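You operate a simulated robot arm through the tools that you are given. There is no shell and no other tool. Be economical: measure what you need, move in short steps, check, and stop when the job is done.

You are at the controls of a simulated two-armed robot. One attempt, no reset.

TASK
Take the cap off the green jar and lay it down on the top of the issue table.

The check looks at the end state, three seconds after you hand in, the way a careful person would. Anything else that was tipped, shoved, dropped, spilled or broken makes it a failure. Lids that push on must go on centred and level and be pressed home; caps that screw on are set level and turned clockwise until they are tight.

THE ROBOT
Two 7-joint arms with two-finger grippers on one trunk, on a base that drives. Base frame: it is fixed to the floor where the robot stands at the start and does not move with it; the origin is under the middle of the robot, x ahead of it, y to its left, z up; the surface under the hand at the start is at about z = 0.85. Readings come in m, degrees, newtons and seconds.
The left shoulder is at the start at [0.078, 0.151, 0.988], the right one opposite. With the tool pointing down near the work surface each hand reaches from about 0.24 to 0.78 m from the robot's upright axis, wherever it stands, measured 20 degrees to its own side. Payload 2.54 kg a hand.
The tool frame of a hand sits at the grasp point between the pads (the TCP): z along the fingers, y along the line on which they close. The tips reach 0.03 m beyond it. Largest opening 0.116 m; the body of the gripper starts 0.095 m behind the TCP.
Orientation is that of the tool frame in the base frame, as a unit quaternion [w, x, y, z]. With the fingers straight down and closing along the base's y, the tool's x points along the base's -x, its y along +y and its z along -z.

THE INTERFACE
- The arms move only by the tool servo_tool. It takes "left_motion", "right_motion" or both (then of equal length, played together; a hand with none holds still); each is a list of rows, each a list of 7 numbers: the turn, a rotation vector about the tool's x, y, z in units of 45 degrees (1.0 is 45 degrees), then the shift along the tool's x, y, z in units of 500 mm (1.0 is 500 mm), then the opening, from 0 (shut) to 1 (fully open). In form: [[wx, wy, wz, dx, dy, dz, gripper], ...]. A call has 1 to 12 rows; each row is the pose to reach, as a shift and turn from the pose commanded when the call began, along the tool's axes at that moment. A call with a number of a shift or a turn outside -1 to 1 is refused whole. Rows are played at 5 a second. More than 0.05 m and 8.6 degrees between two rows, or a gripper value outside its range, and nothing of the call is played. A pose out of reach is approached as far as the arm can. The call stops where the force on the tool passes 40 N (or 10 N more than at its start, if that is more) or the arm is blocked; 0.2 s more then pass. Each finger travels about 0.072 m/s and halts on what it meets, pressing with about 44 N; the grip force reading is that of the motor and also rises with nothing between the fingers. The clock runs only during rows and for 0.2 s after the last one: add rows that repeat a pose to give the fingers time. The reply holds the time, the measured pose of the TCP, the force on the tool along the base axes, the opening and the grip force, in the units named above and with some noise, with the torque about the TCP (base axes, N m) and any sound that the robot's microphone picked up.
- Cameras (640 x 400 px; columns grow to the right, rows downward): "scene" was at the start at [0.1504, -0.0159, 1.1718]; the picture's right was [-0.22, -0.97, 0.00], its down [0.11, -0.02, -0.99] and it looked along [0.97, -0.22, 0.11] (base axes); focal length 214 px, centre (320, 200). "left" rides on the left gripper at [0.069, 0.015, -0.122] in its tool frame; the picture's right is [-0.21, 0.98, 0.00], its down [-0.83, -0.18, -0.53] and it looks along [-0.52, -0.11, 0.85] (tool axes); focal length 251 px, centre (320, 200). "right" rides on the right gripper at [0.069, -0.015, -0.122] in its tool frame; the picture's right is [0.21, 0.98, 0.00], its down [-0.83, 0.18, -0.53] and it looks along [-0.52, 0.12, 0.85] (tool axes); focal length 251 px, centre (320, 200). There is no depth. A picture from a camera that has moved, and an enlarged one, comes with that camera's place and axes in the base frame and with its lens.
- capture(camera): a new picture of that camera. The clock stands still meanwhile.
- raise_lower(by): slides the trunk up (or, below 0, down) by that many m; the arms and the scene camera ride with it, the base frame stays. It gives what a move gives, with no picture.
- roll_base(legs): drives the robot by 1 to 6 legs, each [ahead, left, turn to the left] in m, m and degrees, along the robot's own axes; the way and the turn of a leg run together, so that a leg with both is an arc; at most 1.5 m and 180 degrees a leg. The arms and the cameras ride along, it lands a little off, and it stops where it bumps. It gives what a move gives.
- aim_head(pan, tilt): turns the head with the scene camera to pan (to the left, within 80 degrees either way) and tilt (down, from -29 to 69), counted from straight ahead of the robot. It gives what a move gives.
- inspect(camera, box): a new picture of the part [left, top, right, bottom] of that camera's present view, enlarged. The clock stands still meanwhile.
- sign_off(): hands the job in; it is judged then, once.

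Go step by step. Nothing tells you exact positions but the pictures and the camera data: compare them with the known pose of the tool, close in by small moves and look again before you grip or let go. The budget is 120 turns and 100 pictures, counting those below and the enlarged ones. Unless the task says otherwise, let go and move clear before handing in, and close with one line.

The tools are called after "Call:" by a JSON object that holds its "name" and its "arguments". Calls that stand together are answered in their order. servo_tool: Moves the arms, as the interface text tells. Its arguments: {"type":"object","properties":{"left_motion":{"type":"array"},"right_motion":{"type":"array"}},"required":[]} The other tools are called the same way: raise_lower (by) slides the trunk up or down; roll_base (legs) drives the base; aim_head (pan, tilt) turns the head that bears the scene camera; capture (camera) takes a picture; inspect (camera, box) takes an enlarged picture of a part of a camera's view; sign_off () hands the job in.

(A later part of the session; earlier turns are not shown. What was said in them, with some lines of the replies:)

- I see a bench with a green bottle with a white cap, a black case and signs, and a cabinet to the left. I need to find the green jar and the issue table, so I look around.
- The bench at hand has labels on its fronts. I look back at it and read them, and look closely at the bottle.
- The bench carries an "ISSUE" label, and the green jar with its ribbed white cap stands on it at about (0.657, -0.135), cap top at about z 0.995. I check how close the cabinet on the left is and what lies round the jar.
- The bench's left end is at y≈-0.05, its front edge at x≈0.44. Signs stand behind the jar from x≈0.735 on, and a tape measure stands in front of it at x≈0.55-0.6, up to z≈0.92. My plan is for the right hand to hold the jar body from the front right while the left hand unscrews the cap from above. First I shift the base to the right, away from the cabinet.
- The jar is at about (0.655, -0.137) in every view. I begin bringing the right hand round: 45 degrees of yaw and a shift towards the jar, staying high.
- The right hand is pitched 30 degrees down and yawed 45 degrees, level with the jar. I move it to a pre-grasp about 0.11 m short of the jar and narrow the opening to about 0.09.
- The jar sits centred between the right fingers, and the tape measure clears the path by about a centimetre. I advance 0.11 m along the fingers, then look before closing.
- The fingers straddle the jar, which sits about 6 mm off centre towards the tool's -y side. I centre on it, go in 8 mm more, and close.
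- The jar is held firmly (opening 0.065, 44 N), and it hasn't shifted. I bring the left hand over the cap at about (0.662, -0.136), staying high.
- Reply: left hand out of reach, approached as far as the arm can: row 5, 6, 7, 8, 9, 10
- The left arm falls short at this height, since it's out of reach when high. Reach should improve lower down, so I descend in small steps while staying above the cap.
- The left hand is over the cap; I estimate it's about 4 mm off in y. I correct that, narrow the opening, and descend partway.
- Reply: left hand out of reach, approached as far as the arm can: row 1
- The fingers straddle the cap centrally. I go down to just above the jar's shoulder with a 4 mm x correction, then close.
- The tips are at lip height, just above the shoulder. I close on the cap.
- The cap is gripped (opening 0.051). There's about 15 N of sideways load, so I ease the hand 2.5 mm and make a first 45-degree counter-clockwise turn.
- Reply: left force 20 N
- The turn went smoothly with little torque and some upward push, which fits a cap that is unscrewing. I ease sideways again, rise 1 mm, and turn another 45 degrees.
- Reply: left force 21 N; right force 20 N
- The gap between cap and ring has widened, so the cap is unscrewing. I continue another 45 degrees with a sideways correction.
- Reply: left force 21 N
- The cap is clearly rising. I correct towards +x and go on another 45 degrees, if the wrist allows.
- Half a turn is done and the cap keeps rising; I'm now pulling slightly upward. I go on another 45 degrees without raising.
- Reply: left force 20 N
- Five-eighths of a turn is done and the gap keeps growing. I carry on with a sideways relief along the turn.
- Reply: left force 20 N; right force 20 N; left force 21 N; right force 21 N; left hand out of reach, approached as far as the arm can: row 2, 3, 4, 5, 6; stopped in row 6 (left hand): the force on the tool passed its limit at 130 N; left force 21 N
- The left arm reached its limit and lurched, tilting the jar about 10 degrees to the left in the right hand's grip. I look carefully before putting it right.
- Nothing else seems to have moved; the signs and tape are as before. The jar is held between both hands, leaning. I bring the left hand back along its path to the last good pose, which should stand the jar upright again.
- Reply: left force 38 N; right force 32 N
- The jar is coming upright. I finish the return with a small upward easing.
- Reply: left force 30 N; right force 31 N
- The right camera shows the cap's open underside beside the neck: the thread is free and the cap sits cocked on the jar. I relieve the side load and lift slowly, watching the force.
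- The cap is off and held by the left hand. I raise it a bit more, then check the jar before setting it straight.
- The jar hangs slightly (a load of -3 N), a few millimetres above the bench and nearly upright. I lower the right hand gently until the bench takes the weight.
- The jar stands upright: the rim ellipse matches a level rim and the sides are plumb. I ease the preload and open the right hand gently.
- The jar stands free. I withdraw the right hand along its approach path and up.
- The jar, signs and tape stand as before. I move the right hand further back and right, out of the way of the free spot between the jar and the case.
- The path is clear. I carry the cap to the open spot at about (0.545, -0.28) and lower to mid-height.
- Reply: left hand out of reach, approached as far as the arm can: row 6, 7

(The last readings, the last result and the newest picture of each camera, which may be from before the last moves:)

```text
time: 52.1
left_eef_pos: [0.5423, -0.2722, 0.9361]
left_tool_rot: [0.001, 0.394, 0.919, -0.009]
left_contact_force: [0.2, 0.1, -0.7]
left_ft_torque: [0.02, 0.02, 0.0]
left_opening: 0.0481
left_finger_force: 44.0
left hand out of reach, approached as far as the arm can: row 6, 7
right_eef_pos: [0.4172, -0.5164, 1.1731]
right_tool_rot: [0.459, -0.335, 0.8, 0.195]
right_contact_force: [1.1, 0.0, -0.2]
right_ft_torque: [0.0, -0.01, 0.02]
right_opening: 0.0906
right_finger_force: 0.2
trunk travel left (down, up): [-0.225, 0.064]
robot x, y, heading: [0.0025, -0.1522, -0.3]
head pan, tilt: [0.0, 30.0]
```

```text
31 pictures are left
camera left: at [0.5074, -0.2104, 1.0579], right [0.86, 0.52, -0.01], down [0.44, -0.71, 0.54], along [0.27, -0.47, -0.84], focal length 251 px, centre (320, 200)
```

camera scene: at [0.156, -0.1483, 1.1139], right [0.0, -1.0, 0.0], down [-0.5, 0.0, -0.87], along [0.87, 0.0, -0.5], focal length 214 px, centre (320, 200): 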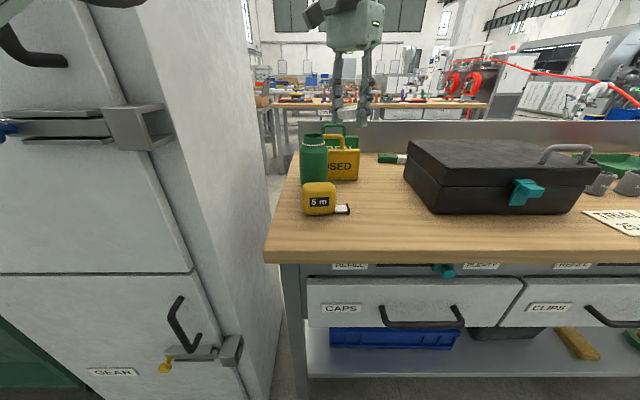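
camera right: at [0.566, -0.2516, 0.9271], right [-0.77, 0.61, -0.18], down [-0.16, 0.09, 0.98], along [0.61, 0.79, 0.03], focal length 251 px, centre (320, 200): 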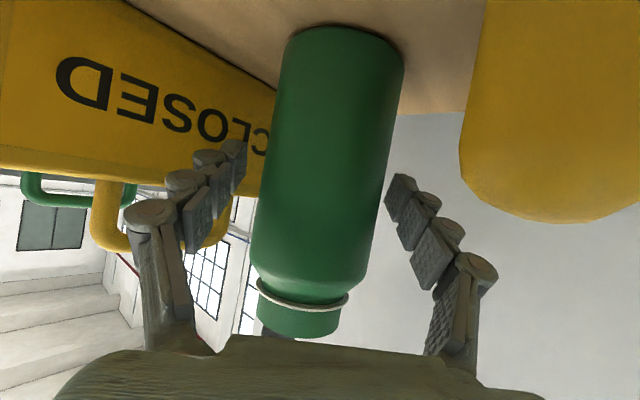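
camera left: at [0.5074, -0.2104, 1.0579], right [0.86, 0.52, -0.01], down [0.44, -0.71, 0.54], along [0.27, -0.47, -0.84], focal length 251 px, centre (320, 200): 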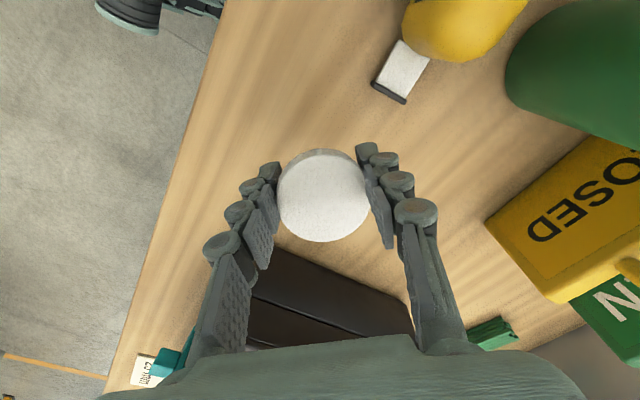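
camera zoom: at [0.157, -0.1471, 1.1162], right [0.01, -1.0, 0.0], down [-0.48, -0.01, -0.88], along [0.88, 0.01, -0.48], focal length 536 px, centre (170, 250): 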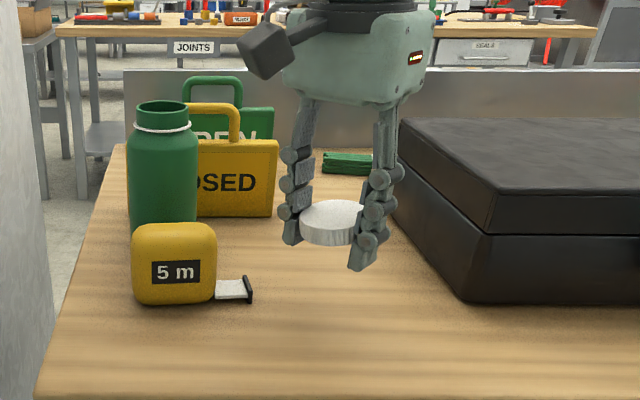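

The arm is at a limit with the wrist wound up, and the head camera shifted a touch, so a link may be leaning on something. I rise 3 cm and look at the left elbow.

Call:
{"name": "servo_tool", "arguments": {"left_motion": [[0, 0, 0, 0, 0, -0.03, 0.35], [0, 0, 0, 0, 0, -0.06, 0.35], [0, 0, 0, 0, 0, -0.06, 0.35]]}}

Call:
{"name": "aim_head", "arguments": {"pan": 30, "tilt": 35}}

Call:
{"name": "capture", "arguments": {"camera": "scene"}}

```text
time: 52.9
left_eef_pos: [0.543, -0.2731, 0.9677]
left_tool_rot: [-0.001, 0.39, 0.921, -0.008]
left_contact_force: [0.1, -0.3, -0.3]
left_ft_torque: [-0.02, 0.0, 0.03]
left_opening: 0.0483
left_finger_force: 44.0
left hand out of reach, approached as far as the arm can: row 1
right_eef_pos: [0.4169, -0.5155, 1.1736]
right_tool_rot: [0.458, -0.335, 0.8, 0.195]
right_contact_force: [0.2, 0.1, -0.3]
right_ft_torque: [-0.01, 0.01, 0.01]
right_opening: 0.0905
right_finger_force: 0.0
trunk travel left (down, up): [-0.225, 0.064]
robot x, y, heading: [-0.0026, -0.1482, -0.2]
head pan, tilt: [0.0, 30.0]
```

```text
time: 53.8
left_eef_pos: [0.5435, -0.2732, 0.9674]
left_tool_rot: [0.0, 0.391, 0.921, -0.007]
left_contact_force: [1.5, 0.7, -0.7]
left_ft_torque: [0.0, 0.02, 0.0]
left_opening: 0.0479
left_finger_force: 43.6
right_eef_pos: [0.4158, -0.5156, 1.1739]
right_tool_rot: [0.459, -0.334, 0.8, 0.195]
right_contact_force: [0.1, -0.7, 0.0]
right_ft_torque: [0.0, -0.01, 0.02]
right_opening: 0.0906
right_finger_force: 0.0
trunk travel left (down, up): [-0.225, 0.064]
robot x, y, heading: [0.0017, -0.1528, -0.1]
head pan, tilt: [30.0, 35.0]
```

```text
30 pictures are left
camera scene: at [0.1422, -0.1041, 1.1061], right [0.5, -0.87, 0.0], down [-0.5, -0.29, -0.82], along [0.71, 0.41, -0.57], focal length 214 px, centre (320, 200)
```

scene: 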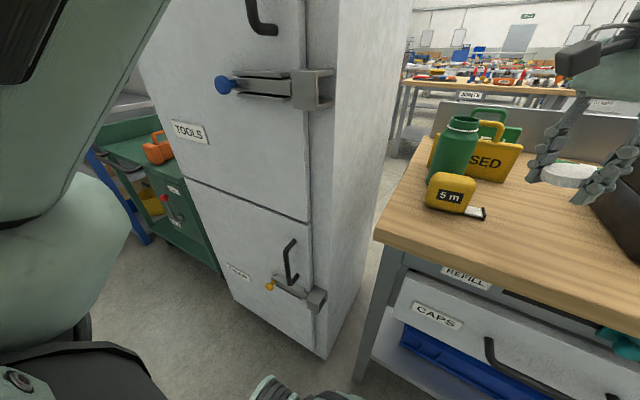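

The elbow is clear of the cabinet and everything is in place. I unwind the wrist by 90 degrees in free air here.

Call:
{"name": "servo_tool", "arguments": {"left_motion": [[0, 0, 0.1667, 0, 0, 0, 0.35], [0, 0, 0.3333, 0, 0, 0, 0.35], [0, 0, 0.5, 0, 0, 0, 0.35], [0, 0, 0.6667, 0, 0, 0, 0.35], [0, 0, 0.8333, 0, 0, 0, 0.35], [0, 0, 1, 0, 0, 0, 0.35]]}}

Call:
{"name": "servo_tool", "arguments": {"left_motion": [[0, 0, 0.1667, 0, 0, 0, 0.35], [0, 0, 0.3333, 0, 0, 0, 0.35], [0, 0, 0.5, 0, 0, 0, 0.35], [0, 0, 0.6667, 0, 0, 0, 0.35], [0, 0, 0.8333, 0, 0, 0, 0.35], [0, 0, 1, 0, 0, 0, 0.35]]}}

Call:
{"name": "aim_head", "arguments": {"pan": -10, "tilt": 35}}

Call:
{"name": "capture", "arguments": {"camera": "scene"}}

Call:
{"name": "capture", "arguments": {"camera": "left"}}

```text
time: 55.2
left_eef_pos: [0.5425, -0.2739, 0.9678]
left_tool_rot: [0.003, 0.711, 0.703, -0.005]
left_contact_force: [-0.6, -0.6, -0.3]
left_ft_torque: [0.01, -0.04, 0.02]
left_opening: 0.0481
left_finger_force: 43.8
right_eef_pos: [0.4167, -0.515, 1.1741]
right_tool_rot: [0.46, -0.335, 0.799, 0.196]
right_contact_force: [0.7, 0.6, -1.1]
right_ft_torque: [0.01, 0.0, 0.0]
right_opening: 0.0906
right_finger_force: 0.0
trunk travel left (down, up): [-0.225, 0.064]
robot x, y, heading: [0.0007, -0.1505, -0.0]
head pan, tilt: [30.0, 35.0]
```

```text
time: 56.6
left_eef_pos: [0.5453, -0.2734, 0.9667]
left_tool_rot: [0.003, 0.926, 0.378, -0.004]
left_contact_force: [0.1, 0.8, 0.1]
left_ft_torque: [0.01, 0.0, -0.02]
left_opening: 0.0483
left_finger_force: 44.0
right_eef_pos: [0.4161, -0.5156, 1.1753]
right_tool_rot: [0.459, -0.335, 0.799, 0.195]
right_contact_force: [0.2, 0.1, 0.6]
right_ft_torque: [0.0, 0.04, -0.04]
right_opening: 0.0905
right_finger_force: 0.1
trunk travel left (down, up): [-0.225, 0.064]
robot x, y, heading: [0.0024, -0.1532, -0.1]
head pan, tilt: [30.0, 35.0]
```

```text
time: 57.7
left_eef_pos: [0.5431, -0.2743, 0.9688]
left_tool_rot: [0.003, 0.925, 0.379, -0.004]
left_contact_force: [0.8, 0.3, -0.5]
left_ft_torque: [0.0, 0.02, -0.01]
left_opening: 0.0482
left_finger_force: 43.5
right_eef_pos: [0.4169, -0.514, 1.175]
right_tool_rot: [0.459, -0.334, 0.8, 0.195]
right_contact_force: [-0.7, -0.6, 0.0]
right_ft_torque: [0.0, -0.01, -0.01]
right_opening: 0.0904
right_finger_force: 0.2
trunk travel left (down, up): [-0.225, 0.064]
robot x, y, heading: [0.0016, -0.1553, 0.1]
head pan, tilt: [-10.0, 35.0]
```

```text
29 pictures are left
camera scene: at [0.1525, -0.1633, 1.1061], right [-0.17, -0.98, 0.0], down [-0.56, 0.1, -0.82], along [0.81, -0.14, -0.57], focal length 214 px, centre (320, 200)
```

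scene: 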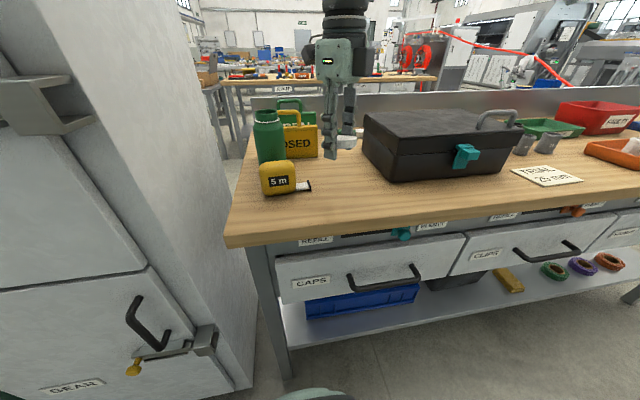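

```text
28 pictures are left
camera left: at [0.6039, -0.2342, 1.0894], right [0.53, -0.85, 0.01], down [-0.71, -0.45, 0.54], along [-0.46, -0.29, -0.84], focal length 251 px, centre (320, 200)
```

left: 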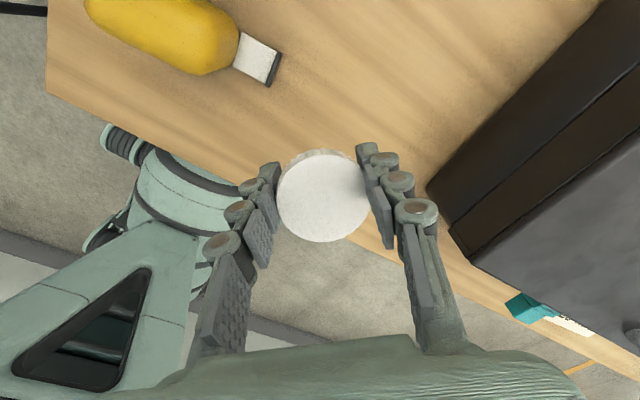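

The wrist is unwound and the spot below is clear bench. I lower to just above the surface.

Call:
{"name": "servo_tool", "arguments": {"left_motion": [[0, 0, 0, 0, 0, 0.04, 0.35], [0, 0, 0, 0, 0, 0.08, 0.35], [0, 0, 0, 0, 0, 0.12, 0.35], [0, 0, 0, 0, 0, 0.14, 0.35]]}}

Call:
{"name": "inspect", "arguments": {"camera": "scene", "box": [280, 120, 400, 200]}}

```text
time: 58.7
left_eef_pos: [0.544, -0.2748, 0.8986]
left_tool_rot: [0.005, 0.925, 0.379, -0.004]
left_contact_force: [0.3, 0.6, 0.6]
left_ft_torque: [0.01, -0.02, 0.02]
left_opening: 0.0479
left_finger_force: 43.5
right_eef_pos: [0.416, -0.5155, 1.1745]
right_tool_rot: [0.458, -0.335, 0.8, 0.195]
right_contact_force: [-1.0, -0.3, 0.1]
right_ft_torque: [-0.02, 0.02, -0.02]
right_opening: 0.0907
right_finger_force: 0.1
trunk travel left (down, up): [-0.225, 0.064]
robot x, y, heading: [-0.0017, -0.1518, -0.2]
head pan, tilt: [-10.0, 35.0]
```

```text
5.00 times, centred on (340, 160) of scene
camera zoom: at [0.1525, -0.1634, 1.1061], right [-0.18, -0.98, 0.0], down [-0.56, 0.1, -0.82], along [0.81, -0.14, -0.57], focal length 1072 px, centre (220, 400)
```

zoom: 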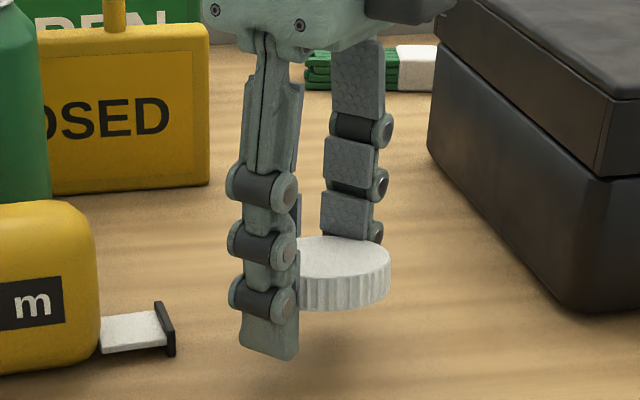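

Call:
{"name": "servo_tool", "arguments": {"left_motion": [[0, 0, 0, 0, 0, 0.015, 0.35], [0, 0, 0, 0, 0, 0.022, 0.35], [0, 0, 0, 0, 0, 0.028, 0.35], [0, 0, 0, 0, 0, 0.032, 0.35]]}}

Call:
{"name": "inspect", "arguments": {"camera": "scene", "box": [280, 120, 400, 200]}}

```text
time: 59.7
left_eef_pos: [0.5417, -0.2741, 0.8826]
left_tool_rot: [0.003, 0.925, 0.38, -0.003]
left_contact_force: [-0.1, -0.3, -0.2]
left_ft_torque: [-0.01, -0.01, 0.03]
left_opening: 0.0481
left_finger_force: 43.8
right_eef_pos: [0.4157, -0.5158, 1.1729]
right_tool_rot: [0.458, -0.335, 0.8, 0.195]
right_contact_force: [0.3, -0.4, 0.5]
right_ft_torque: [0.0, -0.01, 0.0]
right_opening: 0.0904
right_finger_force: 0.2
trunk travel left (down, up): [-0.225, 0.064]
robot x, y, heading: [-0.0009, -0.1511, -0.4]
head pan, tilt: [-10.0, 35.0]
```

```text
5.00 times, centred on (340, 160) of scene
camera zoom: at [0.1525, -0.1634, 1.1061], right [-0.18, -0.98, 0.0], down [-0.56, 0.1, -0.82], along [0.81, -0.14, -0.57], focal length 1072 px, centre (220, 400)
```

zoom: 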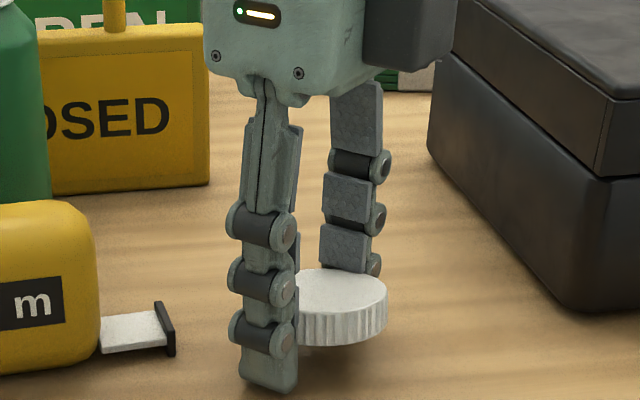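

Call:
{"name": "servo_tool", "arguments": {"left_motion": [[0, 0, 0, 0, 0, 0.003, 0.35], [0, 0, 0, 0, 0, 0.006, 0.35], [0, 0, 0, 0, 0, 0.009, 0.35]]}}

```text
time: 60.5
left_eef_pos: [0.5426, -0.2743, 0.8785]
left_tool_rot: [0.006, 0.925, 0.38, -0.002]
left_contact_force: [1.1, 0.9, 11.8]
left_ft_torque: [0.34, 0.17, -0.02]
left_opening: 0.0485
left_finger_force: 43.8
right_eef_pos: [0.4148, -0.5147, 1.1745]
right_tool_rot: [0.459, -0.335, 0.799, 0.194]
right_contact_force: [0.2, -0.3, 0.4]
right_ft_torque: [0.0, -0.02, 0.01]
right_opening: 0.0906
right_finger_force: 0.0
trunk travel left (down, up): [-0.225, 0.064]
robot x, y, heading: [0.0009, -0.1531, 0.2]
head pan, tilt: [-10.0, 35.0]
```

Tips have touched the bench (12 N), so the cap is within a centimetre of it. I ease 1 mm and open slowly.

Call:
{"name": "servo_tool", "arguments": {"left_motion": [[0, 0, 0, 0, 0, -0.003, 0.38], [0, 0, 0, 0, 0, -0.003, 0.42], [0, 0, 0, 0, 0, -0.003, 0.46], [0, 0, 0, 0, 0, -0.003, 0.5], [0, 0, 0, 0, 0, -0.003, 0.56], [0, 0, 0, 0, 0, -0.003, 0.62], [0, 0, 0, 0, 0, -0.003, 0.67]]}}

Call:
{"name": "inspect", "arguments": {"camera": "scene", "box": [280, 120, 400, 200]}}

Call:
{"name": "capture", "arguments": {"camera": "left"}}

```text
time: 62.1
left_eef_pos: [0.5431, -0.2747, 0.8775]
left_tool_rot: [0.005, 0.925, 0.38, -0.004]
left_contact_force: [0.1, 0.5, -1.5]
left_ft_torque: [-0.02, -0.02, -0.01]
left_opening: 0.0777
left_finger_force: 0.1
right_eef_pos: [0.4155, -0.5152, 1.1737]
right_tool_rot: [0.459, -0.335, 0.8, 0.195]
right_contact_force: [-0.6, -0.2, 0.1]
right_ft_torque: [-0.02, -0.02, 0.02]
right_opening: 0.0905
right_finger_force: 0.0
trunk travel left (down, up): [-0.225, 0.064]
robot x, y, heading: [0.002, -0.1509, -0.1]
head pan, tilt: [-10.0, 35.0]
```

```text
5.00 times, centred on (340, 160) of scene
camera zoom: at [0.1524, -0.1634, 1.106], right [-0.18, -0.98, 0.0], down [-0.56, 0.1, -0.82], along [0.81, -0.14, -0.57], focal length 1072 px, centre (220, 400)
```

zoom: 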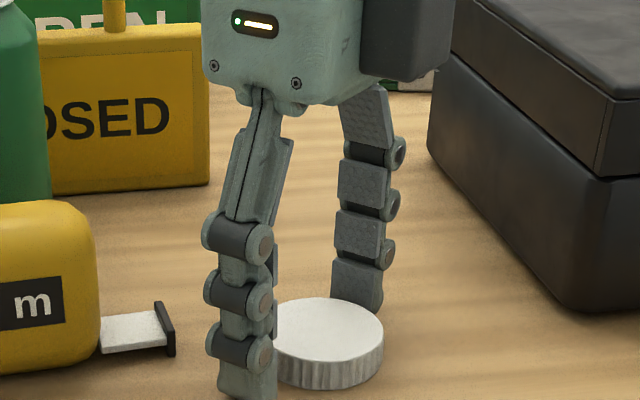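

```text
24 pictures are left
camera left: at [0.6039, -0.2352, 0.9997], right [0.53, -0.85, 0.01], down [-0.71, -0.45, 0.54], along [-0.46, -0.29, -0.84], focal length 251 px, centre (320, 200)
```

left: 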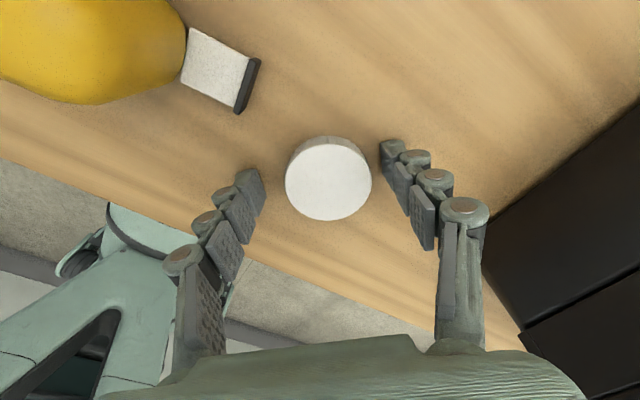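

The cap lies flat on the bench, clear of both fingers. I lift the left hand straight up and do a last check.

Call:
{"name": "servo_tool", "arguments": {"left_motion": [[0, 0, 0, 0, 0, -0.04, 0.67], [0, 0, 0, 0, 0, -0.1, 0.67], [0, 0, 0, 0, 0, -0.17, 0.67], [0, 0, 0, 0, 0, -0.24, 0.67], [0, 0, 0, 0, 0, -0.32, 0.67], [0, 0, 0, 0, 0, -0.4, 0.67], [0, 0, 0, 0, 0, -0.4, 0.67]]}}

Call:
{"name": "capture", "arguments": {"camera": "scene"}}

Call:
{"name": "inspect", "arguments": {"camera": "scene", "box": [230, 90, 390, 200]}}

Call:
{"name": "capture", "arguments": {"camera": "left"}}

```text
time: 63.7
left_eef_pos: [0.5421, -0.2702, 1.0782]
left_tool_rot: [0.004, 0.925, 0.38, -0.003]
left_contact_force: [0.1, -0.9, -0.4]
left_ft_torque: [-0.01, 0.01, 0.01]
left_opening: 0.0777
left_finger_force: 0.0
right_eef_pos: [0.4168, -0.5156, 1.1741]
right_tool_rot: [0.459, -0.334, 0.8, 0.195]
right_contact_force: [0.1, 0.0, -0.4]
right_ft_torque: [0.04, 0.0, 0.02]
right_opening: 0.0904
right_finger_force: 0.1
trunk travel left (down, up): [-0.225, 0.064]
robot x, y, heading: [0.0005, -0.148, -0.2]
head pan, tilt: [-10.0, 35.0]
```

```text
23 pictures are left
camera scene: at [0.1525, -0.1633, 1.106], right [-0.18, -0.98, 0.0], down [-0.56, 0.1, -0.82], along [0.81, -0.14, -0.57], focal length 214 px, centre (320, 200)
```

scene: 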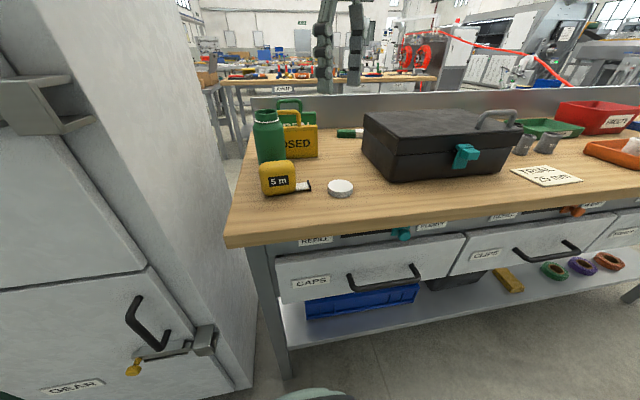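

```text
3.64 times, centred on (310, 145) of scene
camera zoom: at [0.1525, -0.1633, 1.106], right [-0.18, -0.98, 0.0], down [-0.56, 0.1, -0.82], along [0.81, -0.14, -0.57], focal length 780 px, centre (356, 400)
```

zoom: 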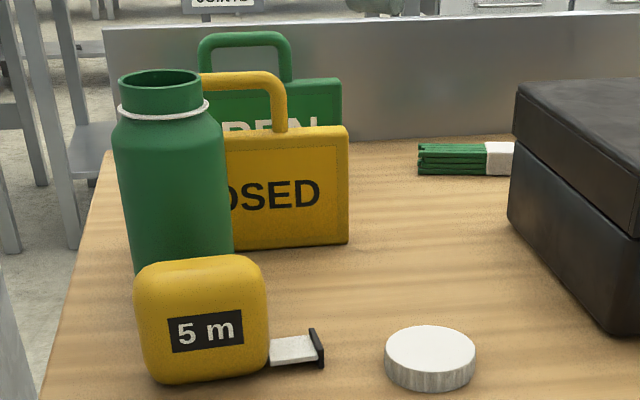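

```text
21 pictures are left
camera left: at [0.6029, -0.2314, 1.1991], right [0.53, -0.85, 0.01], down [-0.71, -0.45, 0.54], along [-0.46, -0.29, -0.84], focal length 251 px, centre (320, 200)
```

left: 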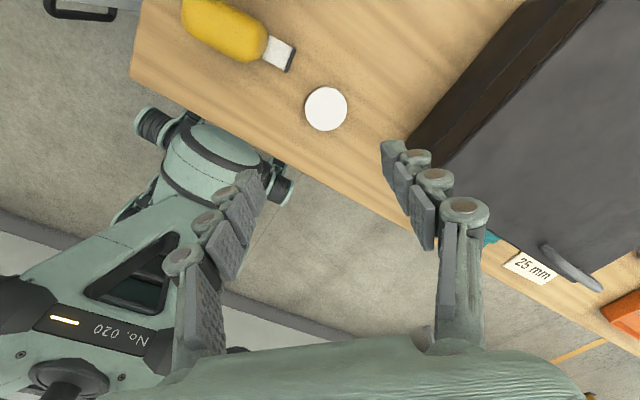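

The cap lies flat on the issue table, the jar stands upright with its contents in it, nothing else appears to have moved, and both hands are clear. I hand in.

Call:
{"name": "sign_off", "arguments": {}}

```text
The job is handed in.
```

The green jar is uncapped and its cap lies flat on top of the issue table. The left wrist hit its limit during the unscrewing and briefly tilted the jar about 10 degrees. I set the jar upright again, and the last pictures show no spill and nothing else moved.
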